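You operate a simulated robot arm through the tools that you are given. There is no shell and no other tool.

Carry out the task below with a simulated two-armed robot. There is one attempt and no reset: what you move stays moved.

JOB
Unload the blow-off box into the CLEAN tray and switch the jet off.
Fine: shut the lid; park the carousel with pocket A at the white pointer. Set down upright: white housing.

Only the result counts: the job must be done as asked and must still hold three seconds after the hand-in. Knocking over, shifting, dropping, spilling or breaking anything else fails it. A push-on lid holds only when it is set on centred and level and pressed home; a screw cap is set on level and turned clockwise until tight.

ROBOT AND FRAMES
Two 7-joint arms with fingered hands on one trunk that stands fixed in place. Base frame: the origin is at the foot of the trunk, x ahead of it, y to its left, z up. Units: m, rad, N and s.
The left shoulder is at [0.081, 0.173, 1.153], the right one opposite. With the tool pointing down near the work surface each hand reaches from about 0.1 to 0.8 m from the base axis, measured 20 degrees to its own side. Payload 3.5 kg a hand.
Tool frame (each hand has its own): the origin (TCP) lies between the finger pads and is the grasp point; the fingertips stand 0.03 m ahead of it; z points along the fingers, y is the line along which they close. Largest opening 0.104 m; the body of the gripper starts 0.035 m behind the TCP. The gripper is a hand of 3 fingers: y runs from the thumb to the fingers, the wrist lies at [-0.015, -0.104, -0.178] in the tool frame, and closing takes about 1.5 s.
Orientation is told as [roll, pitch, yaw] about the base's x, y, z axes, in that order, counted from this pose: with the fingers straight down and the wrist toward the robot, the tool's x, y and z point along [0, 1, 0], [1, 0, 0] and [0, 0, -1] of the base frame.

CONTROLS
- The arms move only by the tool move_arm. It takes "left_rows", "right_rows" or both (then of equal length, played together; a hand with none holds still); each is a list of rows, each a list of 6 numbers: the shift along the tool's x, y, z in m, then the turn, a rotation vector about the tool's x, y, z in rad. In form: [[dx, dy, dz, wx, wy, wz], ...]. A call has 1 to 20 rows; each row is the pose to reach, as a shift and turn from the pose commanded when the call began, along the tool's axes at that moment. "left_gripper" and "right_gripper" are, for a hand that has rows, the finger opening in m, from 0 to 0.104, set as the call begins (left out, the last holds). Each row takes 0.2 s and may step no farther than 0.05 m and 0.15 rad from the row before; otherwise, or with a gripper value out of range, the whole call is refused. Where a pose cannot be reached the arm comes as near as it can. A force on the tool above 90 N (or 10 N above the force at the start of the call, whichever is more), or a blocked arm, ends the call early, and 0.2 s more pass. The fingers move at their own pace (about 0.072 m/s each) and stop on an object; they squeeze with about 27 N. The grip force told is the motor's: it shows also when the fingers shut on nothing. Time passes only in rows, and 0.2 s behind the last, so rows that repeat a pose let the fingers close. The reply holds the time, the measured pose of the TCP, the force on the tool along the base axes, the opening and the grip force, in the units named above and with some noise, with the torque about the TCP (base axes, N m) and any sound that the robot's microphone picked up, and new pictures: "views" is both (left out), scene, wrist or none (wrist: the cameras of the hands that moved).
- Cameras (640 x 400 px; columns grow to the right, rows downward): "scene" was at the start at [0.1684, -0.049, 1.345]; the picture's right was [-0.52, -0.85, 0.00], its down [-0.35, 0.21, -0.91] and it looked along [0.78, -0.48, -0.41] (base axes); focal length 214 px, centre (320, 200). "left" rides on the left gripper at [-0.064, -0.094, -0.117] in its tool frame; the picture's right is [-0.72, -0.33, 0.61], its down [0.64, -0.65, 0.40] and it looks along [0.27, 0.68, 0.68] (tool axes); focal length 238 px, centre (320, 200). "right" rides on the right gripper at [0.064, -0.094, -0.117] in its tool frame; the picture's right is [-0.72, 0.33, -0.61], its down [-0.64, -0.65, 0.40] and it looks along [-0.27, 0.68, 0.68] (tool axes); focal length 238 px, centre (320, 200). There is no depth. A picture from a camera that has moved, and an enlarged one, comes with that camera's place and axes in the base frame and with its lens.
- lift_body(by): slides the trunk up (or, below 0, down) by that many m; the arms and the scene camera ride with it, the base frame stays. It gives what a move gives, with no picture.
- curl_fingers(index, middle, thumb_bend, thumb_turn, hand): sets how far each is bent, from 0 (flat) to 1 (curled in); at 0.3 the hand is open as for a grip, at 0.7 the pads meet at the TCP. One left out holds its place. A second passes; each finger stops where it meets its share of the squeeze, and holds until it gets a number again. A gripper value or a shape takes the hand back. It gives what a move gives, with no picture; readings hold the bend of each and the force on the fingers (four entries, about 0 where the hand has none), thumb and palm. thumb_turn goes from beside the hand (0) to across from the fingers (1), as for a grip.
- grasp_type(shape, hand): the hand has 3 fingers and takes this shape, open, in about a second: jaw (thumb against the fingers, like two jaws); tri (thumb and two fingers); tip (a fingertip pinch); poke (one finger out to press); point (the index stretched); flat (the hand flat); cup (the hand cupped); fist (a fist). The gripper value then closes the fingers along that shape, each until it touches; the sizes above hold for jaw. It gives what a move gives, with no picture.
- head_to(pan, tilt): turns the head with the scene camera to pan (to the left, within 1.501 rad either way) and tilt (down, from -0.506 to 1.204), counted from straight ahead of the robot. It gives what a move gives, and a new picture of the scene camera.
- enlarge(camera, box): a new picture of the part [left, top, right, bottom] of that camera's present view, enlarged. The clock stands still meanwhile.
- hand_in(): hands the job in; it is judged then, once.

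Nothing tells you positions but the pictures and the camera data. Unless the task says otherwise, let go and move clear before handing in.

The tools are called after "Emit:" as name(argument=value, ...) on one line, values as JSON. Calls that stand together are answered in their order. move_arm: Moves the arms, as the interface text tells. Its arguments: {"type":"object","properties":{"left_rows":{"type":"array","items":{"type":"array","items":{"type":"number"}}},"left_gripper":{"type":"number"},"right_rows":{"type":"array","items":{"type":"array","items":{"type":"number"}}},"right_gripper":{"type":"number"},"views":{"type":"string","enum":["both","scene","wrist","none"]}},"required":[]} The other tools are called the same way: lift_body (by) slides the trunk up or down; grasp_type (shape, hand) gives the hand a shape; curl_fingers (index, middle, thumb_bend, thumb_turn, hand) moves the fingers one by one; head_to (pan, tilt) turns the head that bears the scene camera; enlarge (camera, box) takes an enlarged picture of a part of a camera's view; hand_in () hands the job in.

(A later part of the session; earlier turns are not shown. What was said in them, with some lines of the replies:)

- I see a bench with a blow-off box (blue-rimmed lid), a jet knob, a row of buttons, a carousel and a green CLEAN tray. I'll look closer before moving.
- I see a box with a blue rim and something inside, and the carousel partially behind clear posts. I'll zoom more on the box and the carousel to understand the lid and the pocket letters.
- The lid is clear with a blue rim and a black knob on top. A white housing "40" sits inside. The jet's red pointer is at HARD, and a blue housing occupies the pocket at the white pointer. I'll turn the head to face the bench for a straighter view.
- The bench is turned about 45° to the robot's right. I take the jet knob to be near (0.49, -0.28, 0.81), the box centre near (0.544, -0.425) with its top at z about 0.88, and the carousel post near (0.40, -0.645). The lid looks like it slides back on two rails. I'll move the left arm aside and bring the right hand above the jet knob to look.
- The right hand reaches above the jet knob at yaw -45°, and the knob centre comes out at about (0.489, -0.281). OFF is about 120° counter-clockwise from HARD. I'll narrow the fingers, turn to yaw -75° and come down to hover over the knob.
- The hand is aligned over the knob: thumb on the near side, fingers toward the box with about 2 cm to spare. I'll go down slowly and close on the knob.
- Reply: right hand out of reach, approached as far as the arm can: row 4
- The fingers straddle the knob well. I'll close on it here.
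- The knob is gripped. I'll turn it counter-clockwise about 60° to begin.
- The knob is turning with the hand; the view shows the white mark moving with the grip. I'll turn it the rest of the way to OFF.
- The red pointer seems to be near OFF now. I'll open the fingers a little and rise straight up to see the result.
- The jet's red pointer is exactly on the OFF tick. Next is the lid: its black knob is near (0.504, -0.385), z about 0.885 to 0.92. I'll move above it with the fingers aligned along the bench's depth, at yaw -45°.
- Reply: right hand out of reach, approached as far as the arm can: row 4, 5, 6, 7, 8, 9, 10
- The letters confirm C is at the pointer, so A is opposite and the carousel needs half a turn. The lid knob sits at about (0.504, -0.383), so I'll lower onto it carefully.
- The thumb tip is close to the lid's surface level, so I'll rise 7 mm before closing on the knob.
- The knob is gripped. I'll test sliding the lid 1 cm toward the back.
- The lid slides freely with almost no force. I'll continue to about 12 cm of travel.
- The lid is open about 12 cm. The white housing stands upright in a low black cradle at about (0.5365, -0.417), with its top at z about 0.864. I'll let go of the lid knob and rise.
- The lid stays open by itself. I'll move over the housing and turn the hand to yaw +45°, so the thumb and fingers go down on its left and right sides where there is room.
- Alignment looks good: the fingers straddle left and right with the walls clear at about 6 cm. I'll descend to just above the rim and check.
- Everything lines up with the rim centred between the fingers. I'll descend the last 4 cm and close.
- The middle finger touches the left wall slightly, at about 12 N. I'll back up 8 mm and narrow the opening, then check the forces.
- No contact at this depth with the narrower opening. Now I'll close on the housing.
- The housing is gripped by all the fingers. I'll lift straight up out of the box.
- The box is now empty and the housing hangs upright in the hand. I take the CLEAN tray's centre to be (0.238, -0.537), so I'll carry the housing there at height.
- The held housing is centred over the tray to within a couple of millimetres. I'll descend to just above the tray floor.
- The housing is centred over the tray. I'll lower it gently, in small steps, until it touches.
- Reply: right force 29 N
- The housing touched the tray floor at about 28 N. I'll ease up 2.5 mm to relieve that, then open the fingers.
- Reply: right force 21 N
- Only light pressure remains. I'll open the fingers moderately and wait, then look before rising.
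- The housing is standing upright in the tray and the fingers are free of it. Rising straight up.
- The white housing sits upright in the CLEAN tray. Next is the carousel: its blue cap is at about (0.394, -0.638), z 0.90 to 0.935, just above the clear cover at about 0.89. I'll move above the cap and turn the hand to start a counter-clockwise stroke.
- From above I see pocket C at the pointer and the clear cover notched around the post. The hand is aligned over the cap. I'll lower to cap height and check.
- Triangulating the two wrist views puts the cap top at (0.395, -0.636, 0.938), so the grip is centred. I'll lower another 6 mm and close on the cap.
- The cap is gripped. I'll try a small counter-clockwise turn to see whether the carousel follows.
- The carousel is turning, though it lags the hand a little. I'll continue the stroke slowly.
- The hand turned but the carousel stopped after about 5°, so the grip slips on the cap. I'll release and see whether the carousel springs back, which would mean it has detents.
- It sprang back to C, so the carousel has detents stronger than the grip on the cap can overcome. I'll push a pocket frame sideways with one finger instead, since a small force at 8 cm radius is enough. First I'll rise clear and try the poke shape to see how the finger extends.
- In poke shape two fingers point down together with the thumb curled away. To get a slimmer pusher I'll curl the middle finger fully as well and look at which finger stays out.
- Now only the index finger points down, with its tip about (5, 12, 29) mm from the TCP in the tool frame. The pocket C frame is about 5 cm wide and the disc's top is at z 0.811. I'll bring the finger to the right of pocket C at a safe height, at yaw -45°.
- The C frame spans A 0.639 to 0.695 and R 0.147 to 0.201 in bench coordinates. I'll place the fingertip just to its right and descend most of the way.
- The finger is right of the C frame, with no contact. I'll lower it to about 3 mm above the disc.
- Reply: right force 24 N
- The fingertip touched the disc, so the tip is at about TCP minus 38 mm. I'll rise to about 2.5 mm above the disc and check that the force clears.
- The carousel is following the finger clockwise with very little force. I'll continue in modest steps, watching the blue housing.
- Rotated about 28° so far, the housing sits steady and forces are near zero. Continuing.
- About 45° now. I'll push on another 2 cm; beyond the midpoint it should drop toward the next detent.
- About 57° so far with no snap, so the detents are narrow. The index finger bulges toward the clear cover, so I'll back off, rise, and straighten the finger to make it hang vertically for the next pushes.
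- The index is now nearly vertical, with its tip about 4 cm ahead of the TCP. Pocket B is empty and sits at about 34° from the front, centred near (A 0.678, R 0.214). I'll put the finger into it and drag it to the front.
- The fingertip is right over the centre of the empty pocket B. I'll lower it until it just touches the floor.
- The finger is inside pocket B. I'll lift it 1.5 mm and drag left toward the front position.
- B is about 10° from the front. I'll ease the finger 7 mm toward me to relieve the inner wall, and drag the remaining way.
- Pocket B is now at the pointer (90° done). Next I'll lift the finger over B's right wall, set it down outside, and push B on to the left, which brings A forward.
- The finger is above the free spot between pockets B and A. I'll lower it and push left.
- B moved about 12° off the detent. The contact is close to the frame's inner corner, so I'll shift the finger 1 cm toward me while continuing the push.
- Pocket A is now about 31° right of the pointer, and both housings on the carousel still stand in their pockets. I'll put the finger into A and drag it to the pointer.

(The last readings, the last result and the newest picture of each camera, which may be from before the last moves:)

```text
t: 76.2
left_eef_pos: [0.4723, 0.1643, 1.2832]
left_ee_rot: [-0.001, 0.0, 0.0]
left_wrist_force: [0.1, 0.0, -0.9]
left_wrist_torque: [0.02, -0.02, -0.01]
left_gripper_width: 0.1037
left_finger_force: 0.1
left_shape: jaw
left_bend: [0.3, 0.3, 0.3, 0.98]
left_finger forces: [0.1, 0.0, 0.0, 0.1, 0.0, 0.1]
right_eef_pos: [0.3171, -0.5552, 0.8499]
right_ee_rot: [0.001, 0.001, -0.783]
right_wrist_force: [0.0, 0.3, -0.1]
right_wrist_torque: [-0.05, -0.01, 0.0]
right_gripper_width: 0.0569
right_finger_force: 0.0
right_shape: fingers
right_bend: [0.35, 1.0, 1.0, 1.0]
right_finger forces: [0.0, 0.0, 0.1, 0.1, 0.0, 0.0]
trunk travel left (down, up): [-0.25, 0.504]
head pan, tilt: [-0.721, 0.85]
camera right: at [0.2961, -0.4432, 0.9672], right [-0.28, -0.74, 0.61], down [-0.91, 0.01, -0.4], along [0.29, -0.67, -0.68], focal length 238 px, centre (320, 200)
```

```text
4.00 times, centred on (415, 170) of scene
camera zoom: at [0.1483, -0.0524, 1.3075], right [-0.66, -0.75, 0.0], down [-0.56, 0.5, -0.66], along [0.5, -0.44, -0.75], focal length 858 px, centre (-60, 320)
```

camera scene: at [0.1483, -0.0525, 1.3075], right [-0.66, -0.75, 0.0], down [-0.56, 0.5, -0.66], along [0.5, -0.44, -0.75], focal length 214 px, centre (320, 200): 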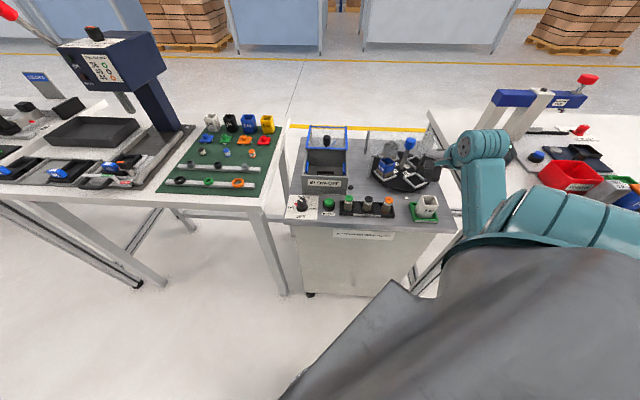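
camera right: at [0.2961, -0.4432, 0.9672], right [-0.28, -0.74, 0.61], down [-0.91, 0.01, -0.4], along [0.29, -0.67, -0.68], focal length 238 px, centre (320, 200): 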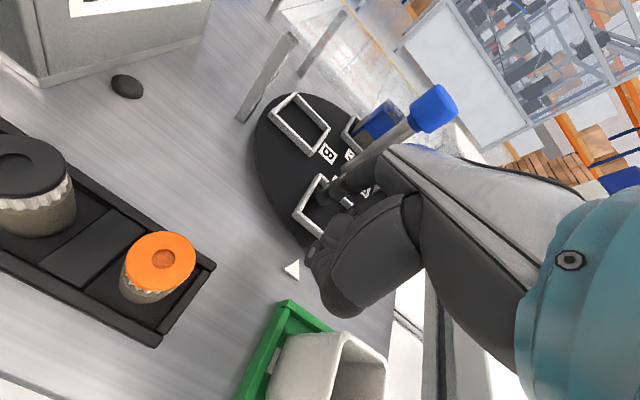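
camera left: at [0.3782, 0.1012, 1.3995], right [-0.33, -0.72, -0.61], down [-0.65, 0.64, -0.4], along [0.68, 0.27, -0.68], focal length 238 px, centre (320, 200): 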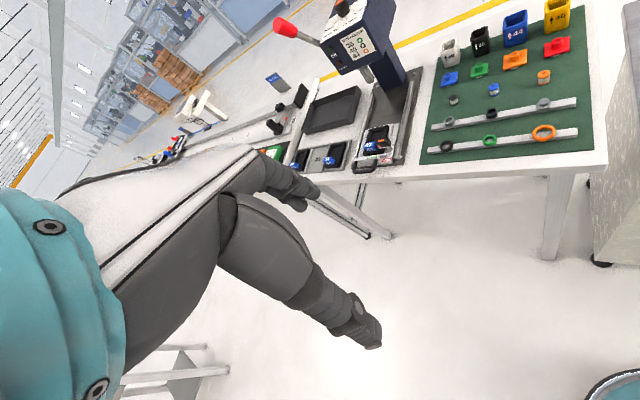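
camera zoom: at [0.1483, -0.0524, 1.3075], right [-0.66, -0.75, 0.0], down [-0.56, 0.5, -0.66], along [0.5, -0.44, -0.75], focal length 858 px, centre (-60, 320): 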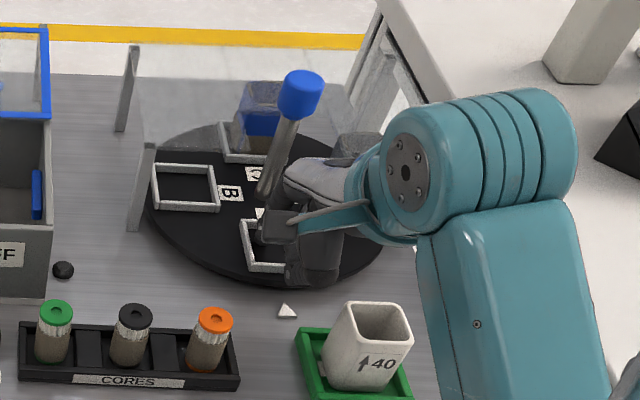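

Pocket A appears to have dropped into the detent at the pointer. I'll lift the finger clear and check.

Emit:
move_arm(right_rows=[[-0.003, 0, -0.01, 0, 0, 0], [-0.003, 0, -0.04, 0, 0, 0], [-0.003, 0, -0.08, 0, 0, 0], [-0.003, 0, -0.12, 0, 0, 0], [-0.03, -0.03, -0.15, 0, 0, 0], [-0.06, -0.06, -0.17, 0, 0, 0]], views="both")

Emit:
enlarge(camera="right", box=[140, 100, 380, 300])

Emit:
enlarge(camera="scene", box=[350, 120, 460, 230])

```text
refused: row 5 steps farther than a row can; nothing moved
```

```text
2.00 times, centred on (260, 200) of right
camera zoom: at [0.2961, -0.4432, 0.9672], right [-0.28, -0.74, 0.61], down [-0.91, 0.01, -0.4], along [0.29, -0.67, -0.68], focal length 477 px, centre (440, 200)
```

zoom: 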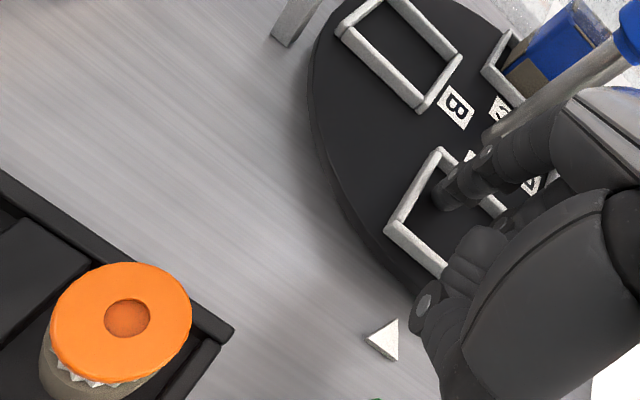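

```text
3.64 times, centred on (405, 175) of scene
camera zoom: at [0.1483, -0.0524, 1.3075], right [-0.66, -0.75, 0.0], down [-0.56, 0.5, -0.66], along [0.5, -0.44, -0.75], focal length 780 px, centre (11, 291)
```

zoom: 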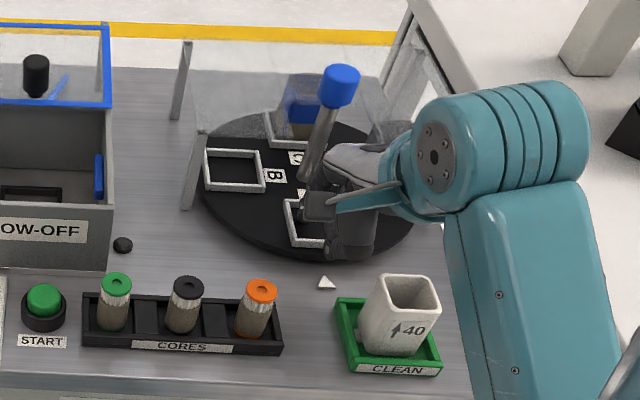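

Emit:
move_arm(right_rows=[[-0.003, 0, -0.01, 0, 0, 0], [-0.003, 0, -0.04, 0, 0, 0], [-0.003, 0, -0.08, 0, 0, 0], [-0.003, 0, -0.12, 0, 0, 0], [-0.025, -0.025, -0.14, 0, 0, 0], [-0.05, -0.05, -0.16, 0, 0, 0]], views="both")

Emit:
enlarge(camera="right", box=[140, 100, 380, 300])

Emit:
enlarge(camera="scene", box=[350, 120, 460, 230])

```text
t: 77.6
left_eef_pos: [0.4713, 0.1645, 1.2833]
left_ee_rot: [0.0, 0.0, -0.001]
left_wrist_force: [0.1, 0.2, 1.1]
left_wrist_torque: [0.03, 0.01, 0.01]
left_gripper_width: 0.1038
left_finger_force: 0.1
left_shape: jaw
left_bend: [0.3, 0.3, 0.3, 0.98]
left_finger forces: [0.0, 0.1, 0.0, 0.1, 0.1, 0.0]
right_eef_pos: [0.2462, -0.5555, 1.0106]
right_ee_rot: [0.002, 0.0, -0.782]
right_wrist_force: [0.7, -0.7, -0.3]
right_wrist_torque: [0.03, -0.01, 0.02]
right_gripper_width: 0.0571
right_finger_force: 0.1
right_shape: fingers
right_bend: [0.35, 1.0, 1.0, 1.0]
right_finger forces: [0.1, 0.0, 0.0, 0.0, 0.1, 0.0]
trunk travel left (down, up): [-0.25, 0.504]
head pan, tilt: [-0.721, 0.85]
camera scene: at [0.148, -0.0522, 1.3075], right [-0.66, -0.75, 0.0], down [-0.56, 0.5, -0.66], along [0.5, -0.44, -0.75], focal length 214 px, centre (320, 200)
camera right: at [0.2255, -0.4427, 1.1279], right [-0.28, -0.74, 0.61], down [-0.91, 0.01, -0.4], along [0.29, -0.67, -0.68], focal length 238 px, centre (320, 200)
```

scene: 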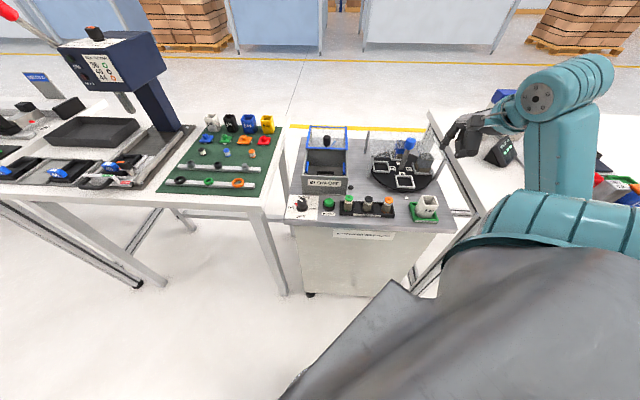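
right: 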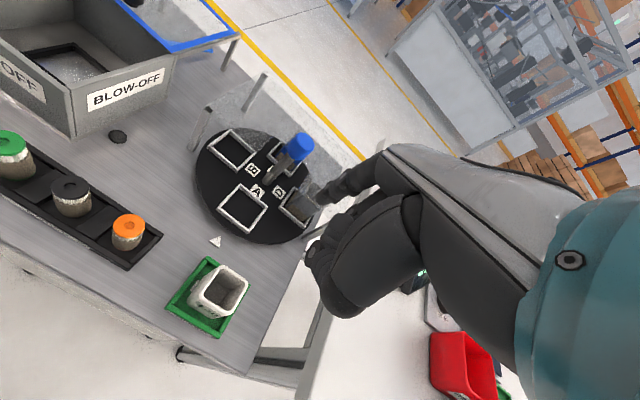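

```text
2.00 times, centred on (260, 200) of right
camera zoom: at [0.2255, -0.4427, 1.1279], right [-0.28, -0.74, 0.61], down [-0.91, 0.01, -0.4], along [0.29, -0.67, -0.68], focal length 477 px, centre (440, 200)
```

zoom: 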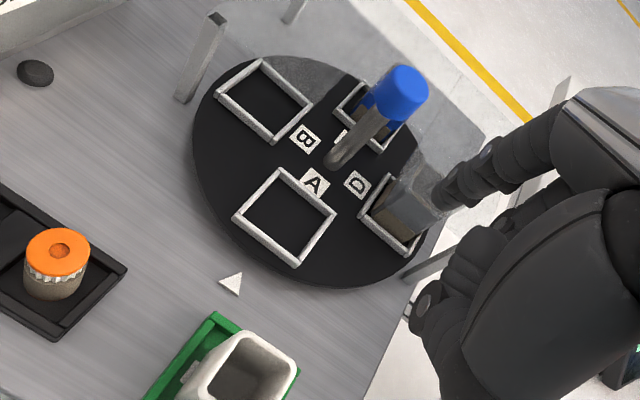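

```text
3.64 times, centred on (405, 175) of scene
camera zoom: at [0.148, -0.0522, 1.3075], right [-0.66, -0.75, 0.0], down [-0.56, 0.5, -0.66], along [0.5, -0.44, -0.75], focal length 780 px, centre (11, 291)
```

zoom: 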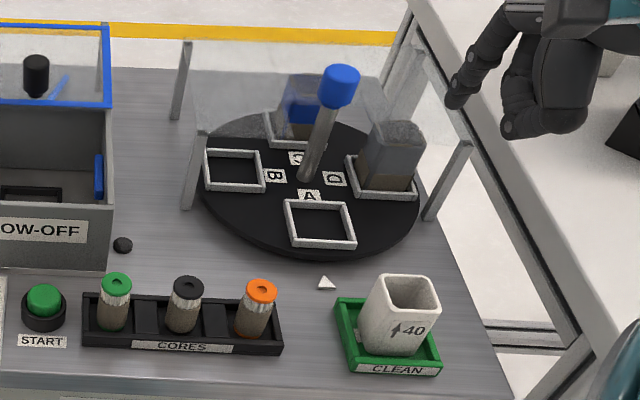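

The carousel is parked with A exactly where C had been, in the detent at the white pointer, and both housings are still seated. Last comes the lid: I'll set the hand back to jaw shape and move above the lid knob at about (0.588, -0.466).

Emit:
grasp_type(hand="right", shape="jaw")

Emit:
move_arm(right_rows=[[0.0305, 0.0178, -0.02, 0, 0, 0], [0.061, 0.0357, -0.03, 0, 0, 0], [0.0915, 0.0535, -0.03, 0, 0, 0], [0.122, 0.0714, -0.03, 0, 0, 0], [0.1525, 0.0892, -0.03, 0, 0, 0], [0.183, 0.107, -0.03, 0, 0, 0], [0.2135, 0.1249, -0.03, 0, 0, 0], [0.244, 0.1427, -0.03, 0, 0, 0], [0.2745, 0.1606, -0.03, 0, 0, 0], [0.305, 0.1784, -0.03, 0, 0, 0]], right_gripper=0.06, views="both")

Emit:
enlarge(camera="right", box=[140, 150, 380, 390])

Emit:
enlarge(camera="scene", box=[290, 60, 380, 200])

```text
t: 78.5
left_eef_pos: [0.472, 0.164, 1.283]
left_ee_rot: [0.0, 0.0, 0.0]
left_wrist_force: [-0.1, 0.3, 0.2]
left_wrist_torque: [0.0, 0.03, -0.02]
left_gripper_width: 0.1036
left_finger_force: 0.1
left_shape: jaw
left_bend: [0.3, 0.3, 0.3, 0.98]
left_finger forces: [0.0, 0.0, 0.1, 0.0, 0.0, 0.0]
right_eef_pos: [0.2468, -0.5549, 1.009]
right_ee_rot: [-0.001, 0.0, -0.786]
right_wrist_force: [0.7, -0.6, -0.1]
right_wrist_torque: [-0.03, 0.0, 0.02]
right_gripper_width: 0.104
right_finger_force: 0.0
right_shape: jaw
right_bend: [0.3, 0.3, 0.3, 0.98]
right_finger forces: [0.0, 0.0, 0.1, 0.0, 0.1, 0.1]
trunk travel left (down, up): [-0.25, 0.504]
head pan, tilt: [-0.721, 0.85]
```

```text
t: 80.7
left_eef_pos: [0.4716, 0.1645, 1.2815]
left_ee_rot: [0.0, -0.001, 0.0]
left_wrist_force: [0.3, 0.0, 0.2]
left_wrist_torque: [-0.01, -0.03, 0.0]
left_gripper_width: 0.1039
left_finger_force: 0.1
left_shape: jaw
left_bend: [0.3, 0.3, 0.3, 0.98]
left_finger forces: [0.1, 0.1, 0.1, 0.1, 0.1, 0.1]
right_eef_pos: [0.5894, -0.4656, 1.0386]
right_ee_rot: [-0.001, -0.001, -0.786]
right_wrist_force: [0.1, 0.3, -0.6]
right_wrist_torque: [0.0, 0.0, -0.01]
right_gripper_width: 0.0602
right_finger_force: 0.0
right_shape: jaw
right_bend: [0.74, 0.41, 0.66, 1.0]
right_finger forces: [0.0, 0.0, 0.0, 0.0, 0.0, 0.1]
trunk travel left (down, up): [-0.25, 0.504]
head pan, tilt: [-0.721, 0.85]
camera scene: at [0.1487, -0.0521, 1.3074], right [-0.66, -0.75, 0.0], down [-0.56, 0.5, -0.66], along [0.5, -0.44, -0.75], focal length 214 px, centre (320, 200)
camera right: at [0.5683, -0.3543, 1.1572], right [-0.28, -0.74, 0.61], down [-0.91, 0.01, -0.4], along [0.29, -0.67, -0.68], focal length 238 px, centre (320, 200)
```

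scene: 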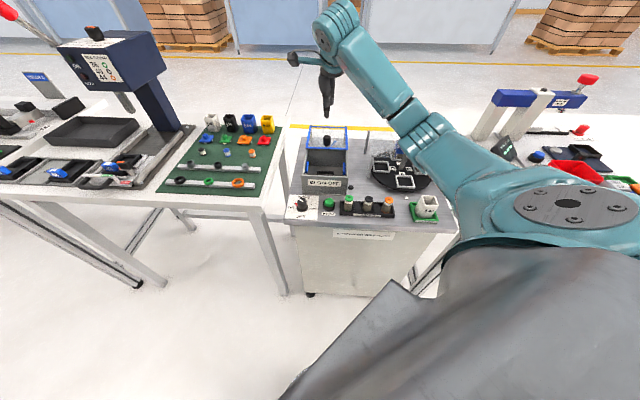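
right: 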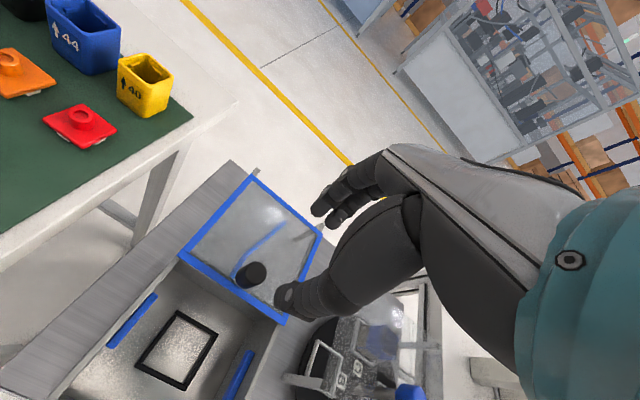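

```text
1.67 times, centred on (260, 270) of right
camera zoom: at [0.5683, -0.3543, 1.1572], right [-0.28, -0.74, 0.61], down [-0.91, 0.01, -0.4], along [0.29, -0.67, -0.68], focal length 397 px, centre (420, 83)
```

zoom: 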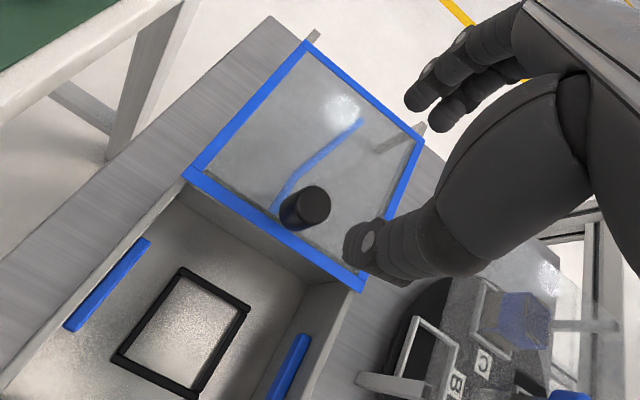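

```text
2.86 times, centred on (335, 130) of scene
camera zoom: at [0.1487, -0.0521, 1.3074], right [-0.66, -0.75, 0.0], down [-0.56, 0.5, -0.66], along [0.5, -0.44, -0.75], focal length 613 px, centre (277, 400)
```

zoom: 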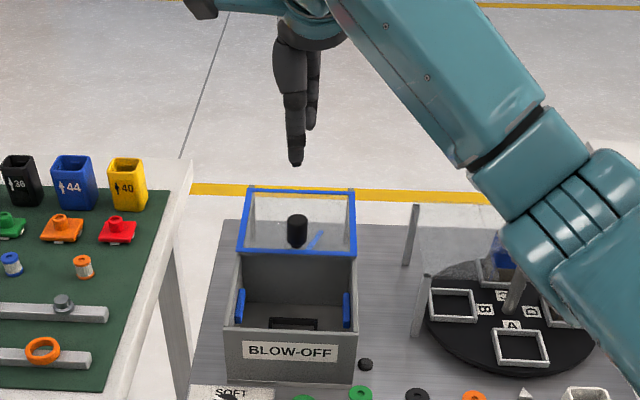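

The hand is over the lid knob and the carousel and tray are undisturbed. I'll descend onto the knob.

Emit:
move_arm(right_rows=[[-0.001, 0.0015, 0.03, 0, 0, 0], [-0.001, 0.0015, 0.06, 0, 0, 0], [-0.001, 0.0015, 0.085, 0, 0, 0], [-0.001, 0.0015, 0.1, 0, 0, 0]], views="both")

Emit:
enlarge(camera="right", box=[200, 150, 400, 330])

Emit:
enlarge(camera="scene", box=[290, 80, 380, 200])

```text
t: 81.7
left_eef_pos: [0.4713, 0.1649, 1.2819]
left_ee_rot: [0.001, 0.0, 0.0]
left_wrist_force: [-0.8, 0.4, 0.2]
left_wrist_torque: [-0.02, -0.03, -0.04]
left_gripper_width: 0.1039
left_finger_force: 0.1
left_shape: jaw
left_bend: [0.3, 0.3, 0.3, 0.98]
left_finger forces: [0.0, 0.0, 0.0, 0.0, 0.0, 0.1]
right_eef_pos: [0.589, -0.4676, 0.9397]
right_ee_rot: [0.001, -0.001, -0.785]
right_wrist_force: [0.8, -0.2, -0.4]
right_wrist_torque: [0.0, -0.02, 0.0]
right_gripper_width: 0.0605
right_finger_force: 0.0
right_shape: jaw
right_bend: [0.74, 0.41, 0.66, 1.0]
right_finger forces: [0.1, 0.0, 0.1, 0.1, 0.0, 0.0]
trunk travel left (down, up): [-0.25, 0.504]
head pan, tilt: [-0.721, 0.85]
camera scene: at [0.1483, -0.0525, 1.3075], right [-0.66, -0.75, 0.0], down [-0.56, 0.5, -0.66], along [0.5, -0.44, -0.75], focal length 214 px, centre (320, 200)
camera right: at [0.568, -0.3558, 1.0569], right [-0.28, -0.74, 0.61], down [-0.91, 0.01, -0.4], along [0.29, -0.67, -0.68], focal length 238 px, centre (320, 200)
```

scene: 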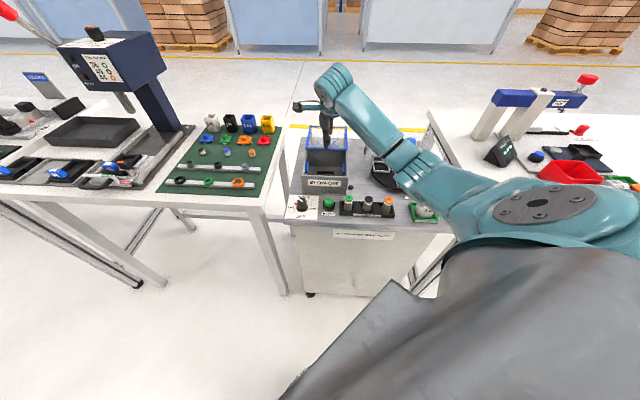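
right: 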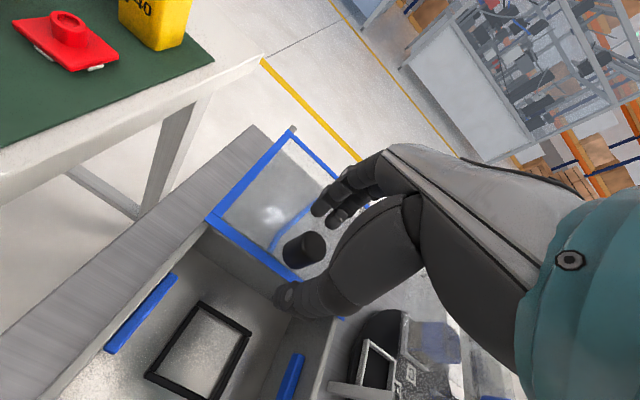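

```text
2.22 times, centred on (300, 240) of right
camera zoom: at [0.568, -0.3558, 1.0569], right [-0.28, -0.74, 0.61], down [-0.91, 0.01, -0.4], along [0.29, -0.67, -0.68], focal length 530 px, centre (364, 111)
```

zoom: 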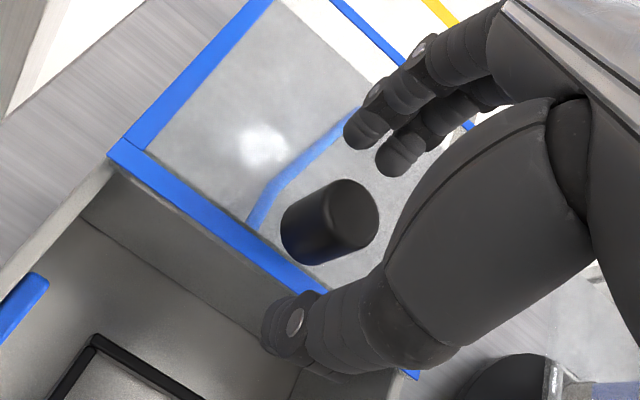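

```text
3.33 times, centred on (335, 140) of scene
camera zoom: at [0.1483, -0.0525, 1.3075], right [-0.66, -0.75, 0.0], down [-0.56, 0.5, -0.66], along [0.5, -0.44, -0.75], focal length 715 px, centre (270, 400)
```

zoom: 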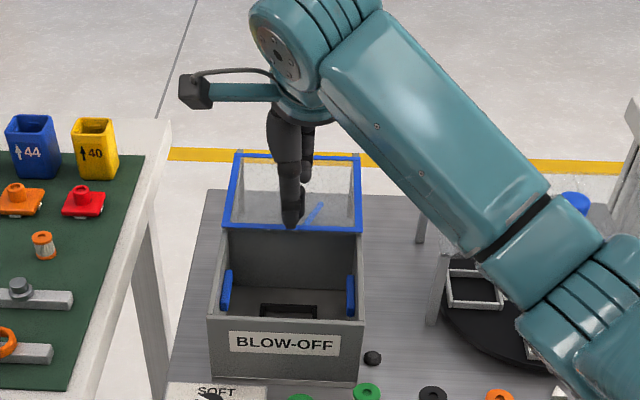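

Emit:
move_arm(right_rows=[[0, 0, 0.005, 0, 0, 0], [0, 0, 0.0095, 0, 0, 0]], views="none")

Emit:
move_arm(right_rows=[[0, 0, 0, 0, 0, 0], [0, 0, 0, 0, 0, 0], [0, 0, 0, 0, 0, 0], [0, 0, 0, 0, 0, 0]], right_gripper=0.0, views="wrist")

```text
t: 82.3
left_eef_pos: [0.4713, 0.1645, 1.2824]
left_ee_rot: [0.001, 0.0, 0.0]
left_wrist_force: [-0.3, -0.3, -0.3]
left_wrist_torque: [-0.04, 0.03, -0.02]
left_gripper_width: 0.1035
left_finger_force: 0.1
left_shape: jaw
left_bend: [0.3, 0.3, 0.3, 0.98]
left_finger forces: [0.1, 0.0, 0.0, 0.0, 0.0, 0.0]
right_eef_pos: [0.5894, -0.4684, 0.9294]
right_ee_rot: [0.0, 0.0, -0.786]
right_wrist_force: [-0.7, 0.9, 0.2]
right_wrist_torque: [0.01, 0.0, 0.01]
right_gripper_width: 0.0606
right_finger_force: 0.0
right_shape: jaw
right_bend: [0.74, 0.41, 0.66, 1.0]
right_finger forces: [0.1, 0.1, 0.0, 0.1, 0.0, 0.0]
trunk travel left (down, up): [-0.25, 0.504]
head pan, tilt: [-0.721, 0.85]
```

```text
t: 83.3
left_eef_pos: [0.4708, 0.1647, 1.2831]
left_ee_rot: [0.0, 0.0, 0.001]
left_wrist_force: [-0.6, -0.2, -0.3]
left_wrist_torque: [0.04, -0.03, -0.01]
left_gripper_width: 0.1037
left_finger_force: 0.1
left_shape: jaw
left_bend: [0.3, 0.3, 0.3, 0.98]
left_finger forces: [0.1, 0.0, 0.0, 0.1, 0.0, 0.0]
right_eef_pos: [0.5897, -0.467, 0.9288]
right_ee_rot: [0.0, 0.002, -0.782]
right_wrist_force: [1.0, 0.7, -2.0]
right_wrist_torque: [0.0, 0.0, -0.05]
right_gripper_width: 0.0165
right_finger_force: 26.8
right_shape: jaw
right_bend: [0.73, 0.62, 0.74, 1.0]
right_finger forces: [15.5, 7.9, 0.2, 0.1, 23.4, 0.0]
trunk travel left (down, up): [-0.25, 0.504]
head pan, tilt: [-0.721, 0.85]
camera right: at [0.568, -0.3554, 1.0473], right [-0.28, -0.74, 0.61], down [-0.91, 0.01, -0.4], along [0.29, -0.67, -0.68], focal length 238 px, centre (320, 200)
```

right: 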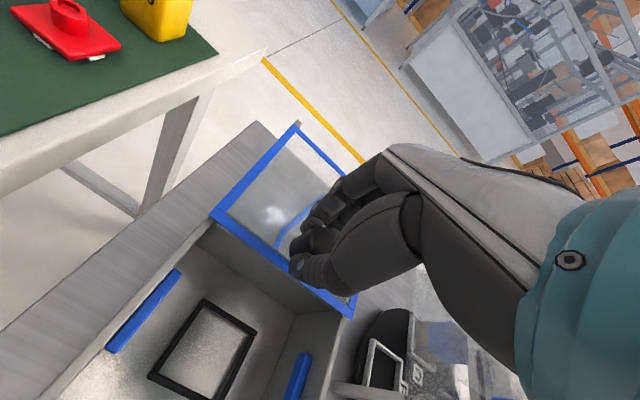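

The lid knob is gripped. I'll slide the lid forward to nearly shut.

Emit:
move_arm(right_rows=[[0, -0.01, 0, 0, 0, 0], [0, -0.025, 0, 0, 0, 0], [0, -0.04, 0, 0, 0, 0], [0, -0.055, 0, 0, 0, 0], [0, -0.07, 0, 0, 0, 0], [0, -0.085, 0, 0, 0, 0], [0, -0.098, 0, 0, 0, 0], [0, -0.108, 0, 0, 0, 0], [0, -0.115, 0, 0, 0, 0]], views="both")

Emit:
enlarge(camera="scene", box=[280, 110, 380, 200])

```text
t: 85.3
left_eef_pos: [0.4726, 0.1633, 1.2834]
left_ee_rot: [0.003, 0.0, -0.001]
left_wrist_force: [-0.3, 0.6, 0.2]
left_wrist_torque: [-0.01, 0.0, -0.04]
left_gripper_width: 0.1037
left_finger_force: 0.0
left_shape: jaw
left_bend: [0.3, 0.3, 0.3, 0.98]
left_finger forces: [0.0, 0.1, 0.0, 0.0, 0.0, 0.1]
right_eef_pos: [0.508, -0.3855, 0.9303]
right_ee_rot: [0.001, 0.002, -0.785]
right_wrist_force: [2.0, 1.8, -3.1]
right_wrist_torque: [0.04, -0.08, -0.06]
right_gripper_width: 0.0162
right_finger_force: 27.1
right_shape: jaw
right_bend: [0.73, 0.62, 0.74, 1.0]
right_finger forces: [16.7, 7.5, 0.0, 0.1, 23.5, 0.0]
trunk travel left (down, up): [-0.25, 0.504]
head pan, tilt: [-0.721, 0.85]
camera scene: at [0.1488, -0.0524, 1.3074], right [-0.66, -0.75, 0.0], down [-0.56, 0.5, -0.66], along [0.5, -0.44, -0.75], focal length 214 px, centre (320, 200)
camera right: at [0.4867, -0.2743, 1.0474], right [-0.28, -0.74, 0.61], down [-0.92, 0.01, -0.4], along [0.29, -0.67, -0.68], focal length 238 px, centre (320, 200)
```

scene: 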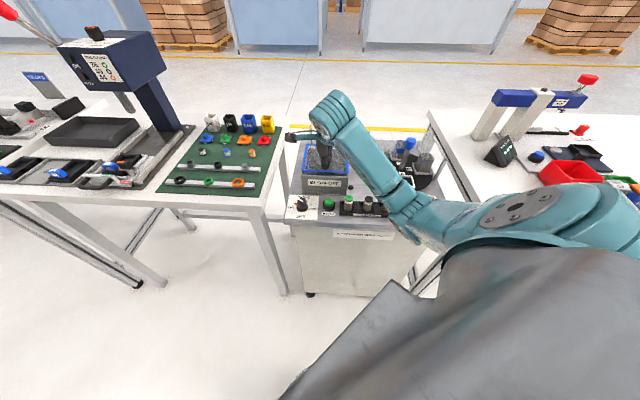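
right: 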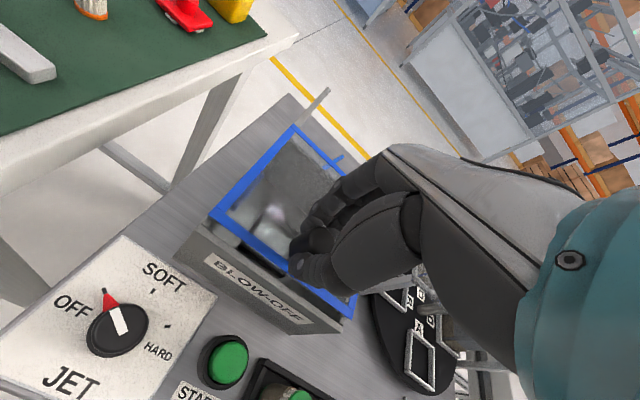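

```text
4.44 times, centred on (330, 155) of scene
camera zoom: at [0.1488, -0.0524, 1.3074], right [-0.66, -0.75, 0.0], down [-0.56, 0.5, -0.66], along [0.5, -0.44, -0.75], focal length 953 px, centre (276, 400)
```

zoom: 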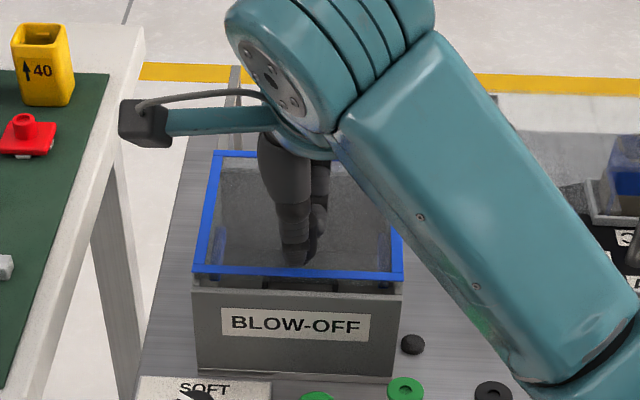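

A gap of about 6 mm remains. I'll pull the last bit in small steps until it meets the stop.

Emit:
move_arm(right_rows=[[0, -0.002, 0, 0, 0, 0], [0, -0.004, 0, 0, 0, 0], [0, -0.006, 0, 0, 0, 0]], views="none")

Emit:
enlarge(camera="scene", box=[290, 120, 360, 190])

Emit:
enlarge(camera="right", box=[180, 180, 370, 350])

```text
t: 86.1
left_eef_pos: [0.4715, 0.1635, 1.2834]
left_ee_rot: [0.0, 0.001, -0.001]
left_wrist_force: [-0.2, -0.5, -0.3]
left_wrist_torque: [-0.03, -0.01, 0.04]
left_gripper_width: 0.1038
left_finger_force: 0.0
left_shape: jaw
left_bend: [0.3, 0.3, 0.3, 0.98]
left_finger forces: [0.0, 0.0, 0.0, 0.0, 0.0, 0.0]
right_eef_pos: [0.5034, -0.3822, 0.9293]
right_ee_rot: [0.001, 0.0, -0.786]
right_wrist_force: [2.4, 1.7, -2.1]
right_wrist_torque: [0.03, -0.12, -0.03]
right_gripper_width: 0.016
right_finger_force: 27.2
right_shape: jaw
right_bend: [0.73, 0.62, 0.74, 1.0]
right_finger forces: [16.8, 8.0, 0.0, 0.0, 23.1, 0.1]
trunk travel left (down, up): [-0.25, 0.504]
head pan, tilt: [-0.721, 0.85]
```

```text
5.71 times, centred on (325, 155) of scene
camera zoom: at [0.1487, -0.0525, 1.3074], right [-0.66, -0.75, 0.0], down [-0.56, 0.5, -0.66], along [0.5, -0.44, -0.75], focal length 1226 px, centre (291, 457)
```

zoom: 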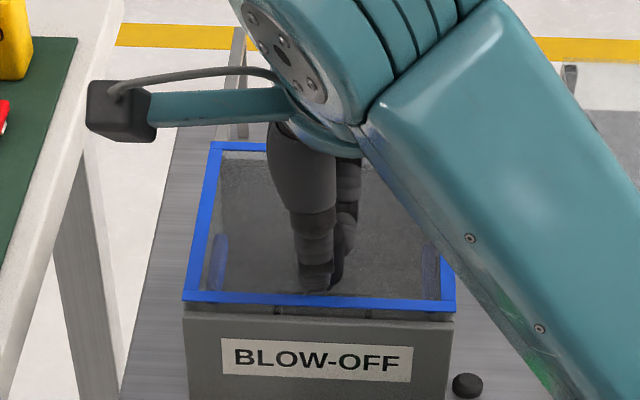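

```text
2.35 times, centred on (275, 265) of right
camera zoom: at [0.4824, -0.27, 1.0474], right [-0.28, -0.74, 0.61], down [-0.91, 0.01, -0.4], along [0.29, -0.67, -0.68], focal length 561 px, centre (426, 47)
```

zoom: 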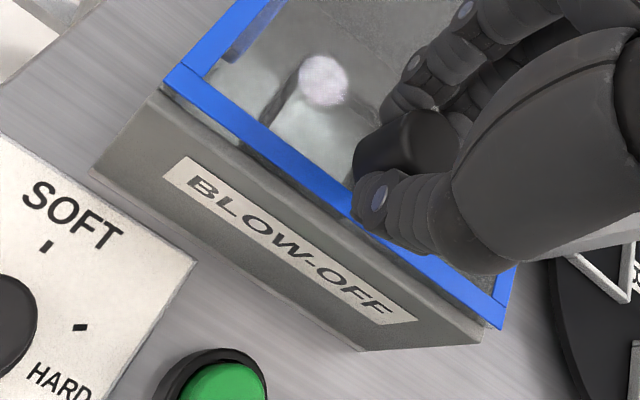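

The lid needs about 4 to 5 mm more compared with its original shut position. Continuing in 1.5 mm steps.

Emit:
move_arm(right_rows=[[0, -0.0015, 0, 0, 0, 0], [0, -0.003, 0, 0, 0, 0], [0, -0.0045, 0, 0, 0, 0]], views="none")

Emit:
enlarge(camera="scene", box=[290, 120, 360, 190])

Emit:
enlarge(camera="right", box=[180, 180, 370, 350])

```text
t: 86.9
left_eef_pos: [0.4722, 0.1639, 1.2829]
left_ee_rot: [0.0, -0.001, 0.001]
left_wrist_force: [-0.4, 0.8, 0.1]
left_wrist_torque: [0.0, -0.01, -0.01]
left_gripper_width: 0.1035
left_finger_force: 0.0
left_shape: jaw
left_bend: [0.3, 0.3, 0.3, 0.98]
left_finger forces: [0.0, 0.1, 0.0, 0.0, 0.1, 0.1]
right_eef_pos: [0.5005, -0.378, 0.9301]
right_ee_rot: [0.0, 0.003, -0.784]
right_wrist_force: [1.7, 1.4, -3.4]
right_wrist_torque: [-0.01, -0.04, -0.06]
right_gripper_width: 0.0162
right_finger_force: 26.8
right_shape: jaw
right_bend: [0.73, 0.62, 0.74, 1.0]
right_finger forces: [17.0, 8.0, 0.0, 0.0, 23.0, 0.0]
trunk travel left (down, up): [-0.25, 0.504]
head pan, tilt: [-0.721, 0.85]
```

```text
5.71 times, centred on (325, 155) of scene
camera zoom: at [0.1488, -0.0524, 1.3074], right [-0.66, -0.75, 0.0], down [-0.56, 0.5, -0.66], along [0.5, -0.44, -0.75], focal length 1226 px, centre (291, 457)
```

zoom: 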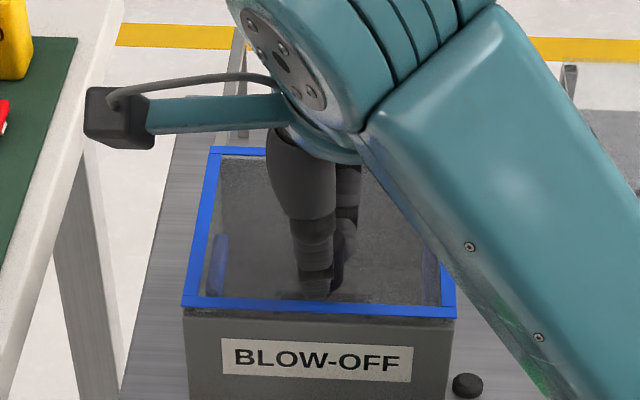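

```text
2.35 times, centred on (275, 265) of right
camera zoom: at [0.4793, -0.2669, 1.0474], right [-0.28, -0.74, 0.61], down [-0.91, 0.01, -0.4], along [0.29, -0.67, -0.68], focal length 561 px, centre (426, 47)
```

zoom: 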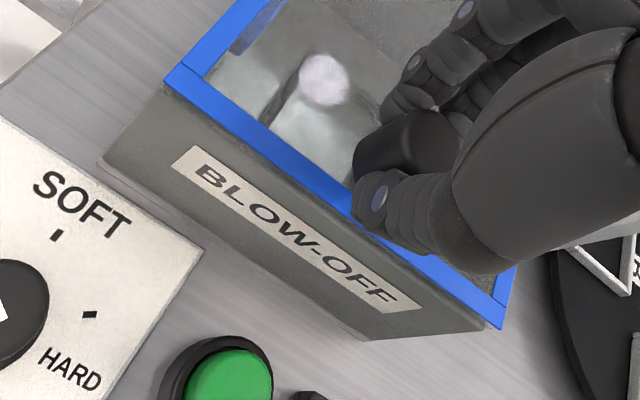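

The lid now matches its original shut position. One more 2 mm nudge to confirm the stop.

Emit:
move_arm(right_rows=[[0, -0.001, 0, 0, 0, 0], [0, -0.002, 0, 0, 0, 0], [0, -0.003, 0, 0, 0, 0]], views="none")

Emit:
enlarge(camera="scene", box=[290, 120, 360, 190])

Emit:
enlarge(camera="right", box=[180, 180, 370, 350])

```text
t: 87.7
left_eef_pos: [0.4723, 0.1643, 1.282]
left_ee_rot: [0.0, 0.001, 0.0]
left_wrist_force: [0.4, 0.4, -0.6]
left_wrist_torque: [0.0, -0.01, -0.03]
left_gripper_width: 0.104
left_finger_force: 0.2
left_shape: jaw
left_bend: [0.3, 0.3, 0.3, 0.98]
left_finger forces: [0.0, 0.0, 0.1, 0.0, 0.0, 0.0]
right_eef_pos: [0.499, -0.3774, 0.9304]
right_ee_rot: [0.002, 0.0, -0.786]
right_wrist_force: [7.2, -4.5, -2.6]
right_wrist_torque: [-0.2, -0.2, -0.02]
right_gripper_width: 0.0159
right_finger_force: 26.9
right_shape: jaw
right_bend: [0.73, 0.61, 0.74, 1.0]
right_finger forces: [20.2, 10.7, 0.1, 0.0, 20.7, 0.1]
trunk travel left (down, up): [-0.25, 0.504]
head pan, tilt: [-0.721, 0.85]
```

```text
5.71 times, centred on (325, 155) of scene
camera zoom: at [0.1494, -0.0531, 1.3073], right [-0.66, -0.75, 0.0], down [-0.56, 0.5, -0.66], along [0.49, -0.44, -0.75], focal length 1226 px, centre (291, 457)
```

zoom: 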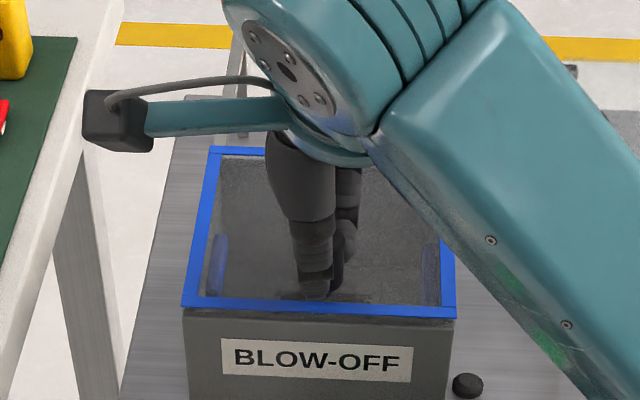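

```text
2.35 times, centred on (275, 265) of right
camera zoom: at [0.4781, -0.2656, 1.0475], right [-0.28, -0.74, 0.61], down [-0.91, 0.01, -0.4], along [0.29, -0.67, -0.68], focal length 561 px, centre (426, 47)
```

zoom: 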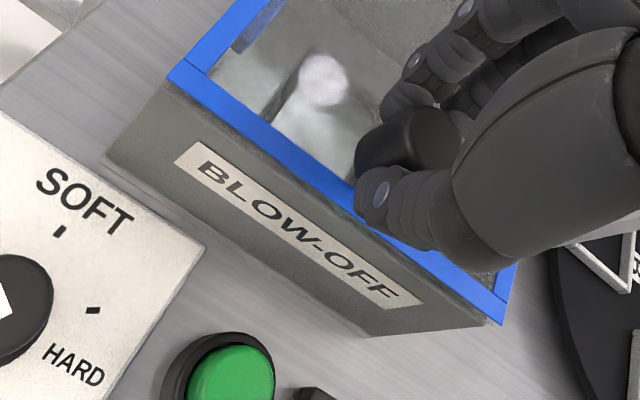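

The force rose to about 8 N, so the lid is against its stop and shut. I'll relax the pull, open the fingers, and rise.

Emit:
move_arm(right_rows=[[0, 0.0012, 0, 0, 0, 0], [0, 0.0012, 0, 0, 0, 0]], views="none")

Emit:
move_arm(right_rows=[[0, 0, 0, 0, 0, 0], [0, 0, 0, 0, 0, 0], [0, 0, 0, 0, 0, 0], [0, 0, -0.03, 0, 0, 0], [0, 0, -0.07, 0, 0, 0], [0, 0, -0.11, 0, 0, 0], [0, 0, -0.15, 0, 0, 0]], right_gripper=0.06, views="both")

Emit:
enlarge(camera="scene", box=[290, 120, 360, 190])

Emit:
enlarge(camera="right", box=[100, 150, 360, 390])

```text
t: 88.3
left_eef_pos: [0.4714, 0.1624, 1.2832]
left_ee_rot: [0.002, 0.001, 0.0]
left_wrist_force: [0.5, 0.3, 0.4]
left_wrist_torque: [0.01, 0.03, -0.01]
left_gripper_width: 0.1038
left_finger_force: 0.1
left_shape: jaw
left_bend: [0.3, 0.3, 0.3, 0.98]
left_finger forces: [0.0, 0.0, 0.0, 0.0, 0.0, 0.0]
right_eef_pos: [0.4994, -0.3775, 0.9294]
right_ee_rot: [-0.001, 0.002, -0.785]
right_wrist_force: [3.4, -2.6, -1.9]
right_wrist_torque: [-0.16, -0.13, 0.01]
right_gripper_width: 0.0159
right_finger_force: 26.7
right_shape: jaw
right_bend: [0.73, 0.61, 0.74, 1.0]
right_finger forces: [18.5, 10.5, 0.1, 0.1, 22.1, 0.1]
trunk travel left (down, up): [-0.25, 0.504]
head pan, tilt: [-0.721, 0.85]
```

```text
t: 89.9
left_eef_pos: [0.472, 0.1648, 1.2835]
left_ee_rot: [0.0, 0.0, 0.0]
left_wrist_force: [0.2, -0.3, 0.1]
left_wrist_torque: [0.01, -0.01, -0.02]
left_gripper_width: 0.1032
left_finger_force: 0.1
left_shape: jaw
left_bend: [0.3, 0.3, 0.3, 0.98]
left_finger forces: [0.0, 0.1, 0.0, 0.1, 0.1, 0.1]
right_eef_pos: [0.4976, -0.3775, 1.0804]
right_ee_rot: [0.0, 0.002, -0.786]
right_wrist_force: [-0.1, 0.3, 0.0]
right_wrist_torque: [-0.01, -0.02, -0.01]
right_gripper_width: 0.0597
right_finger_force: 0.0
right_shape: jaw
right_bend: [0.74, 0.41, 0.66, 1.0]
right_finger forces: [0.0, 0.0, 0.1, 0.0, 0.0, 0.0]
trunk travel left (down, up): [-0.25, 0.504]
head pan, tilt: [-0.721, 0.85]
camera scene: at [0.1478, -0.0522, 1.3075], right [-0.66, -0.75, 0.0], down [-0.56, 0.5, -0.66], along [0.5, -0.44, -0.75], focal length 214 px, centre (320, 200)
camera right: at [0.4767, -0.2661, 1.1988], right [-0.28, -0.74, 0.61], down [-0.92, 0.01, -0.4], along [0.29, -0.67, -0.68], focal length 238 px, centre (320, 200)
```

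scene: 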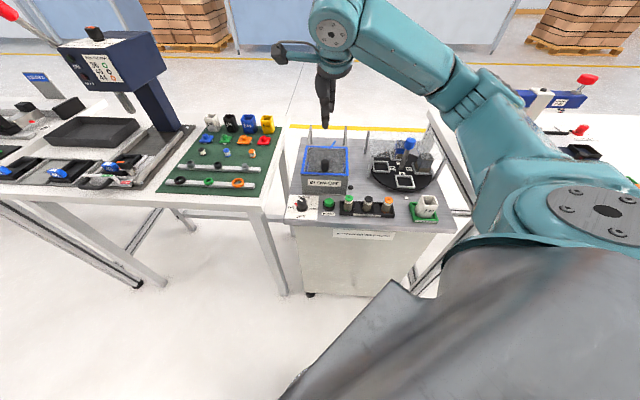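
right: 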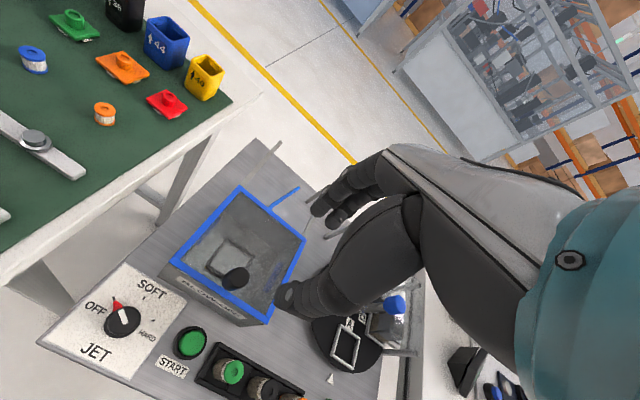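

```text
5.71 times, centred on (325, 155) of scene
camera zoom: at [0.1478, -0.0522, 1.3075], right [-0.66, -0.75, 0.0], down [-0.56, 0.5, -0.66], along [0.5, -0.44, -0.75], focal length 1226 px, centre (291, 457)
```

zoom: 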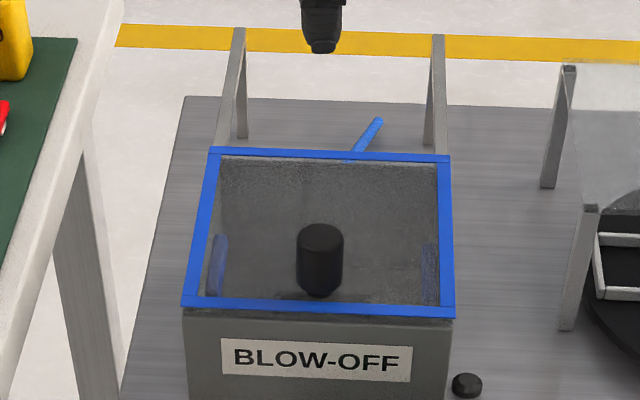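

```text
1.67 times, centred on (230, 270) of right
camera zoom: at [0.4767, -0.2661, 1.1988], right [-0.28, -0.74, 0.61], down [-0.92, 0.01, -0.4], along [0.29, -0.67, -0.68], focal length 397 px, centre (470, 83)
```

zoom: 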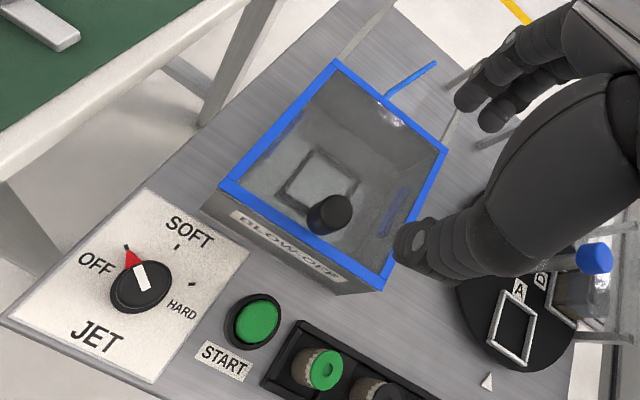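

The lid is shut exactly as at the start and the jet pointer is on OFF. I'll raise the arm clear and do a last check of the tray and carousel.

Emit:
move_arm(right_rows=[[0, -0.01, -0.03, 0, 0, 0], [0, -0.02, -0.06, 0, 0, 0], [0, -0.03, -0.09, 0, 0, 0], [0, -0.04, -0.12, 0, 0, 0], [0, -0.05, -0.15, 0, 0, 0]], views="both")

Emit:
enlarge(camera="scene", box=[350, 120, 460, 230])

Emit:
enlarge(camera="scene", box=[280, 120, 450, 235])

Emit:
enlarge(camera="scene", box=[280, 185, 350, 225])

```text
t: 91.1
left_eef_pos: [0.471, 0.164, 1.2837]
left_ee_rot: [0.002, 0.0, -0.001]
left_wrist_force: [0.4, 0.4, 0.5]
left_wrist_torque: [-0.04, -0.03, 0.04]
left_gripper_width: 0.1036
left_finger_force: 0.1
left_shape: jaw
left_bend: [0.3, 0.3, 0.3, 0.98]
left_finger forces: [0.0, 0.1, 0.1, 0.0, 0.0, 0.0]
right_eef_pos: [0.4611, -0.3422, 1.2296]
right_ee_rot: [0.0, 0.003, -0.784]
right_wrist_force: [-1.0, 0.0, 0.2]
right_wrist_torque: [0.02, -0.05, 0.0]
right_gripper_width: 0.0595
right_finger_force: 0.1
right_shape: jaw
right_bend: [0.74, 0.41, 0.66, 1.0]
right_finger forces: [0.0, 0.1, 0.1, 0.0, 0.0, 0.1]
trunk travel left (down, up): [-0.25, 0.504]
head pan, tilt: [-0.721, 0.85]
camera scene: at [0.1477, -0.052, 1.3076], right [-0.66, -0.75, 0.0], down [-0.56, 0.5, -0.66], along [0.5, -0.44, -0.75], focal length 214 px, centre (320, 200)
camera right: at [0.4406, -0.2307, 1.3487], right [-0.28, -0.74, 0.61], down [-0.91, 0.01, -0.4], along [0.29, -0.67, -0.68], focal length 238 px, centre (320, 200)
```

scene: 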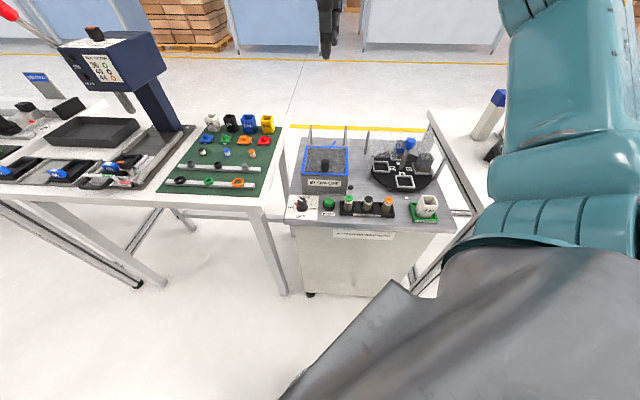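
right: 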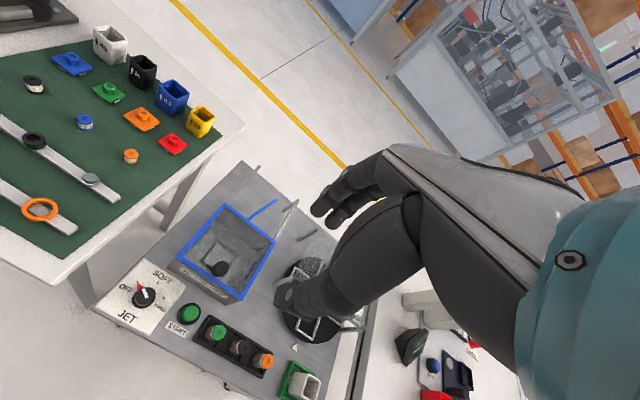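

```text
3.64 times, centred on (405, 175) of scene
camera zoom: at [0.1477, -0.052, 1.3076], right [-0.66, -0.75, 0.0], down [-0.56, 0.5, -0.66], along [0.5, -0.44, -0.75], focal length 780 px, centre (11, 291)
```

zoom: 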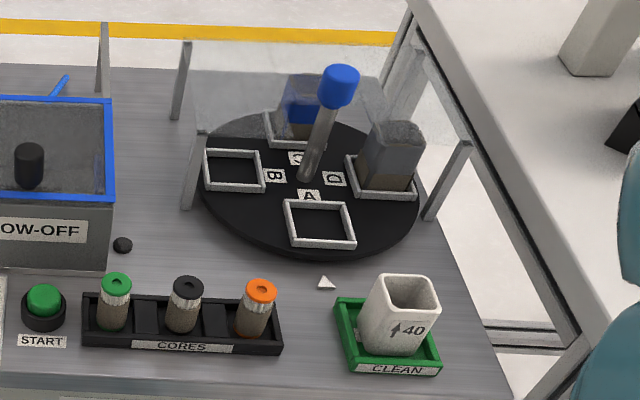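

```text
3.48 times, centred on (365, 178) of scene
camera zoom: at [0.1477, -0.052, 1.3076], right [-0.66, -0.75, 0.0], down [-0.56, 0.5, -0.66], along [0.5, -0.44, -0.75], focal length 746 px, centre (164, 278)
```

zoom: 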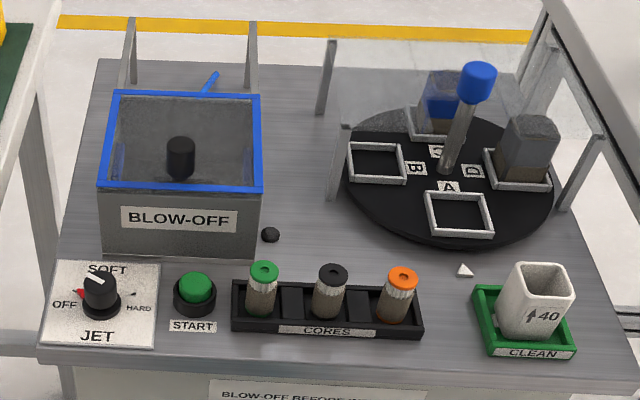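

```text
9.14 times, centred on (315, 205) of scene
camera zoom: at [0.1477, -0.052, 1.3076], right [-0.66, -0.75, 0.0], down [-0.56, 0.5, -0.66], along [0.5, -0.44, -0.75], focal length 1961 px, centre (366, 154)
```

zoom: 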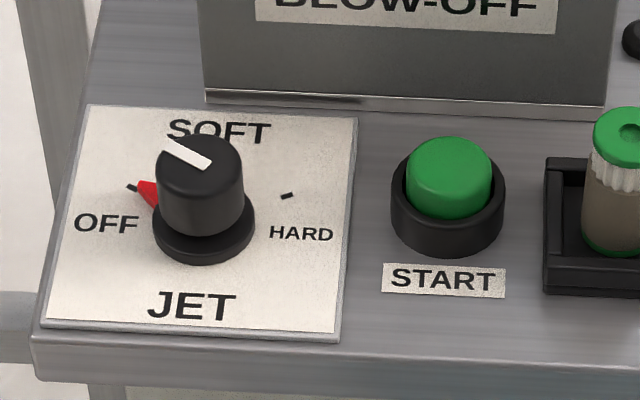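

Everything looks done:
- **Housing:** the white housing stands upright in the CLEAN tray.
- **Jet:** the pointer is on OFF.
- **Lid:** shut.
- **Carousel:** pocket A is at the white pointer, with the other housings still seated.
- **Hands:** both are clear.

Handing in.

Emit:
hand_in()

```text
The job is handed in.
```

The blow-off box is unloaded and the job is handed in; nothing has come back yet on how it was judged. In the last pictures before hand-in:

- **White housing:** it stands upright in the CLEAN tray. It was the only thing in the box.
- **Jet:** switched off, with the red pointer on the OFF mark.
- **Lid:** shut against its stop, in the same position as at the start.
- **Carousel:** parked with pocket A at the white pointer, in its click position. The two housings already on it are still upright in their pockets.

Two things went differently than planned. Twisting the carousel's blue cap slipped, so I turned it by pushing the pocket frames with one finger. While lowering the hand into the box, one finger pressed the left wall lightly (about 12 N). I backed off and saw nothing move.

Both hands are clear of the bench.
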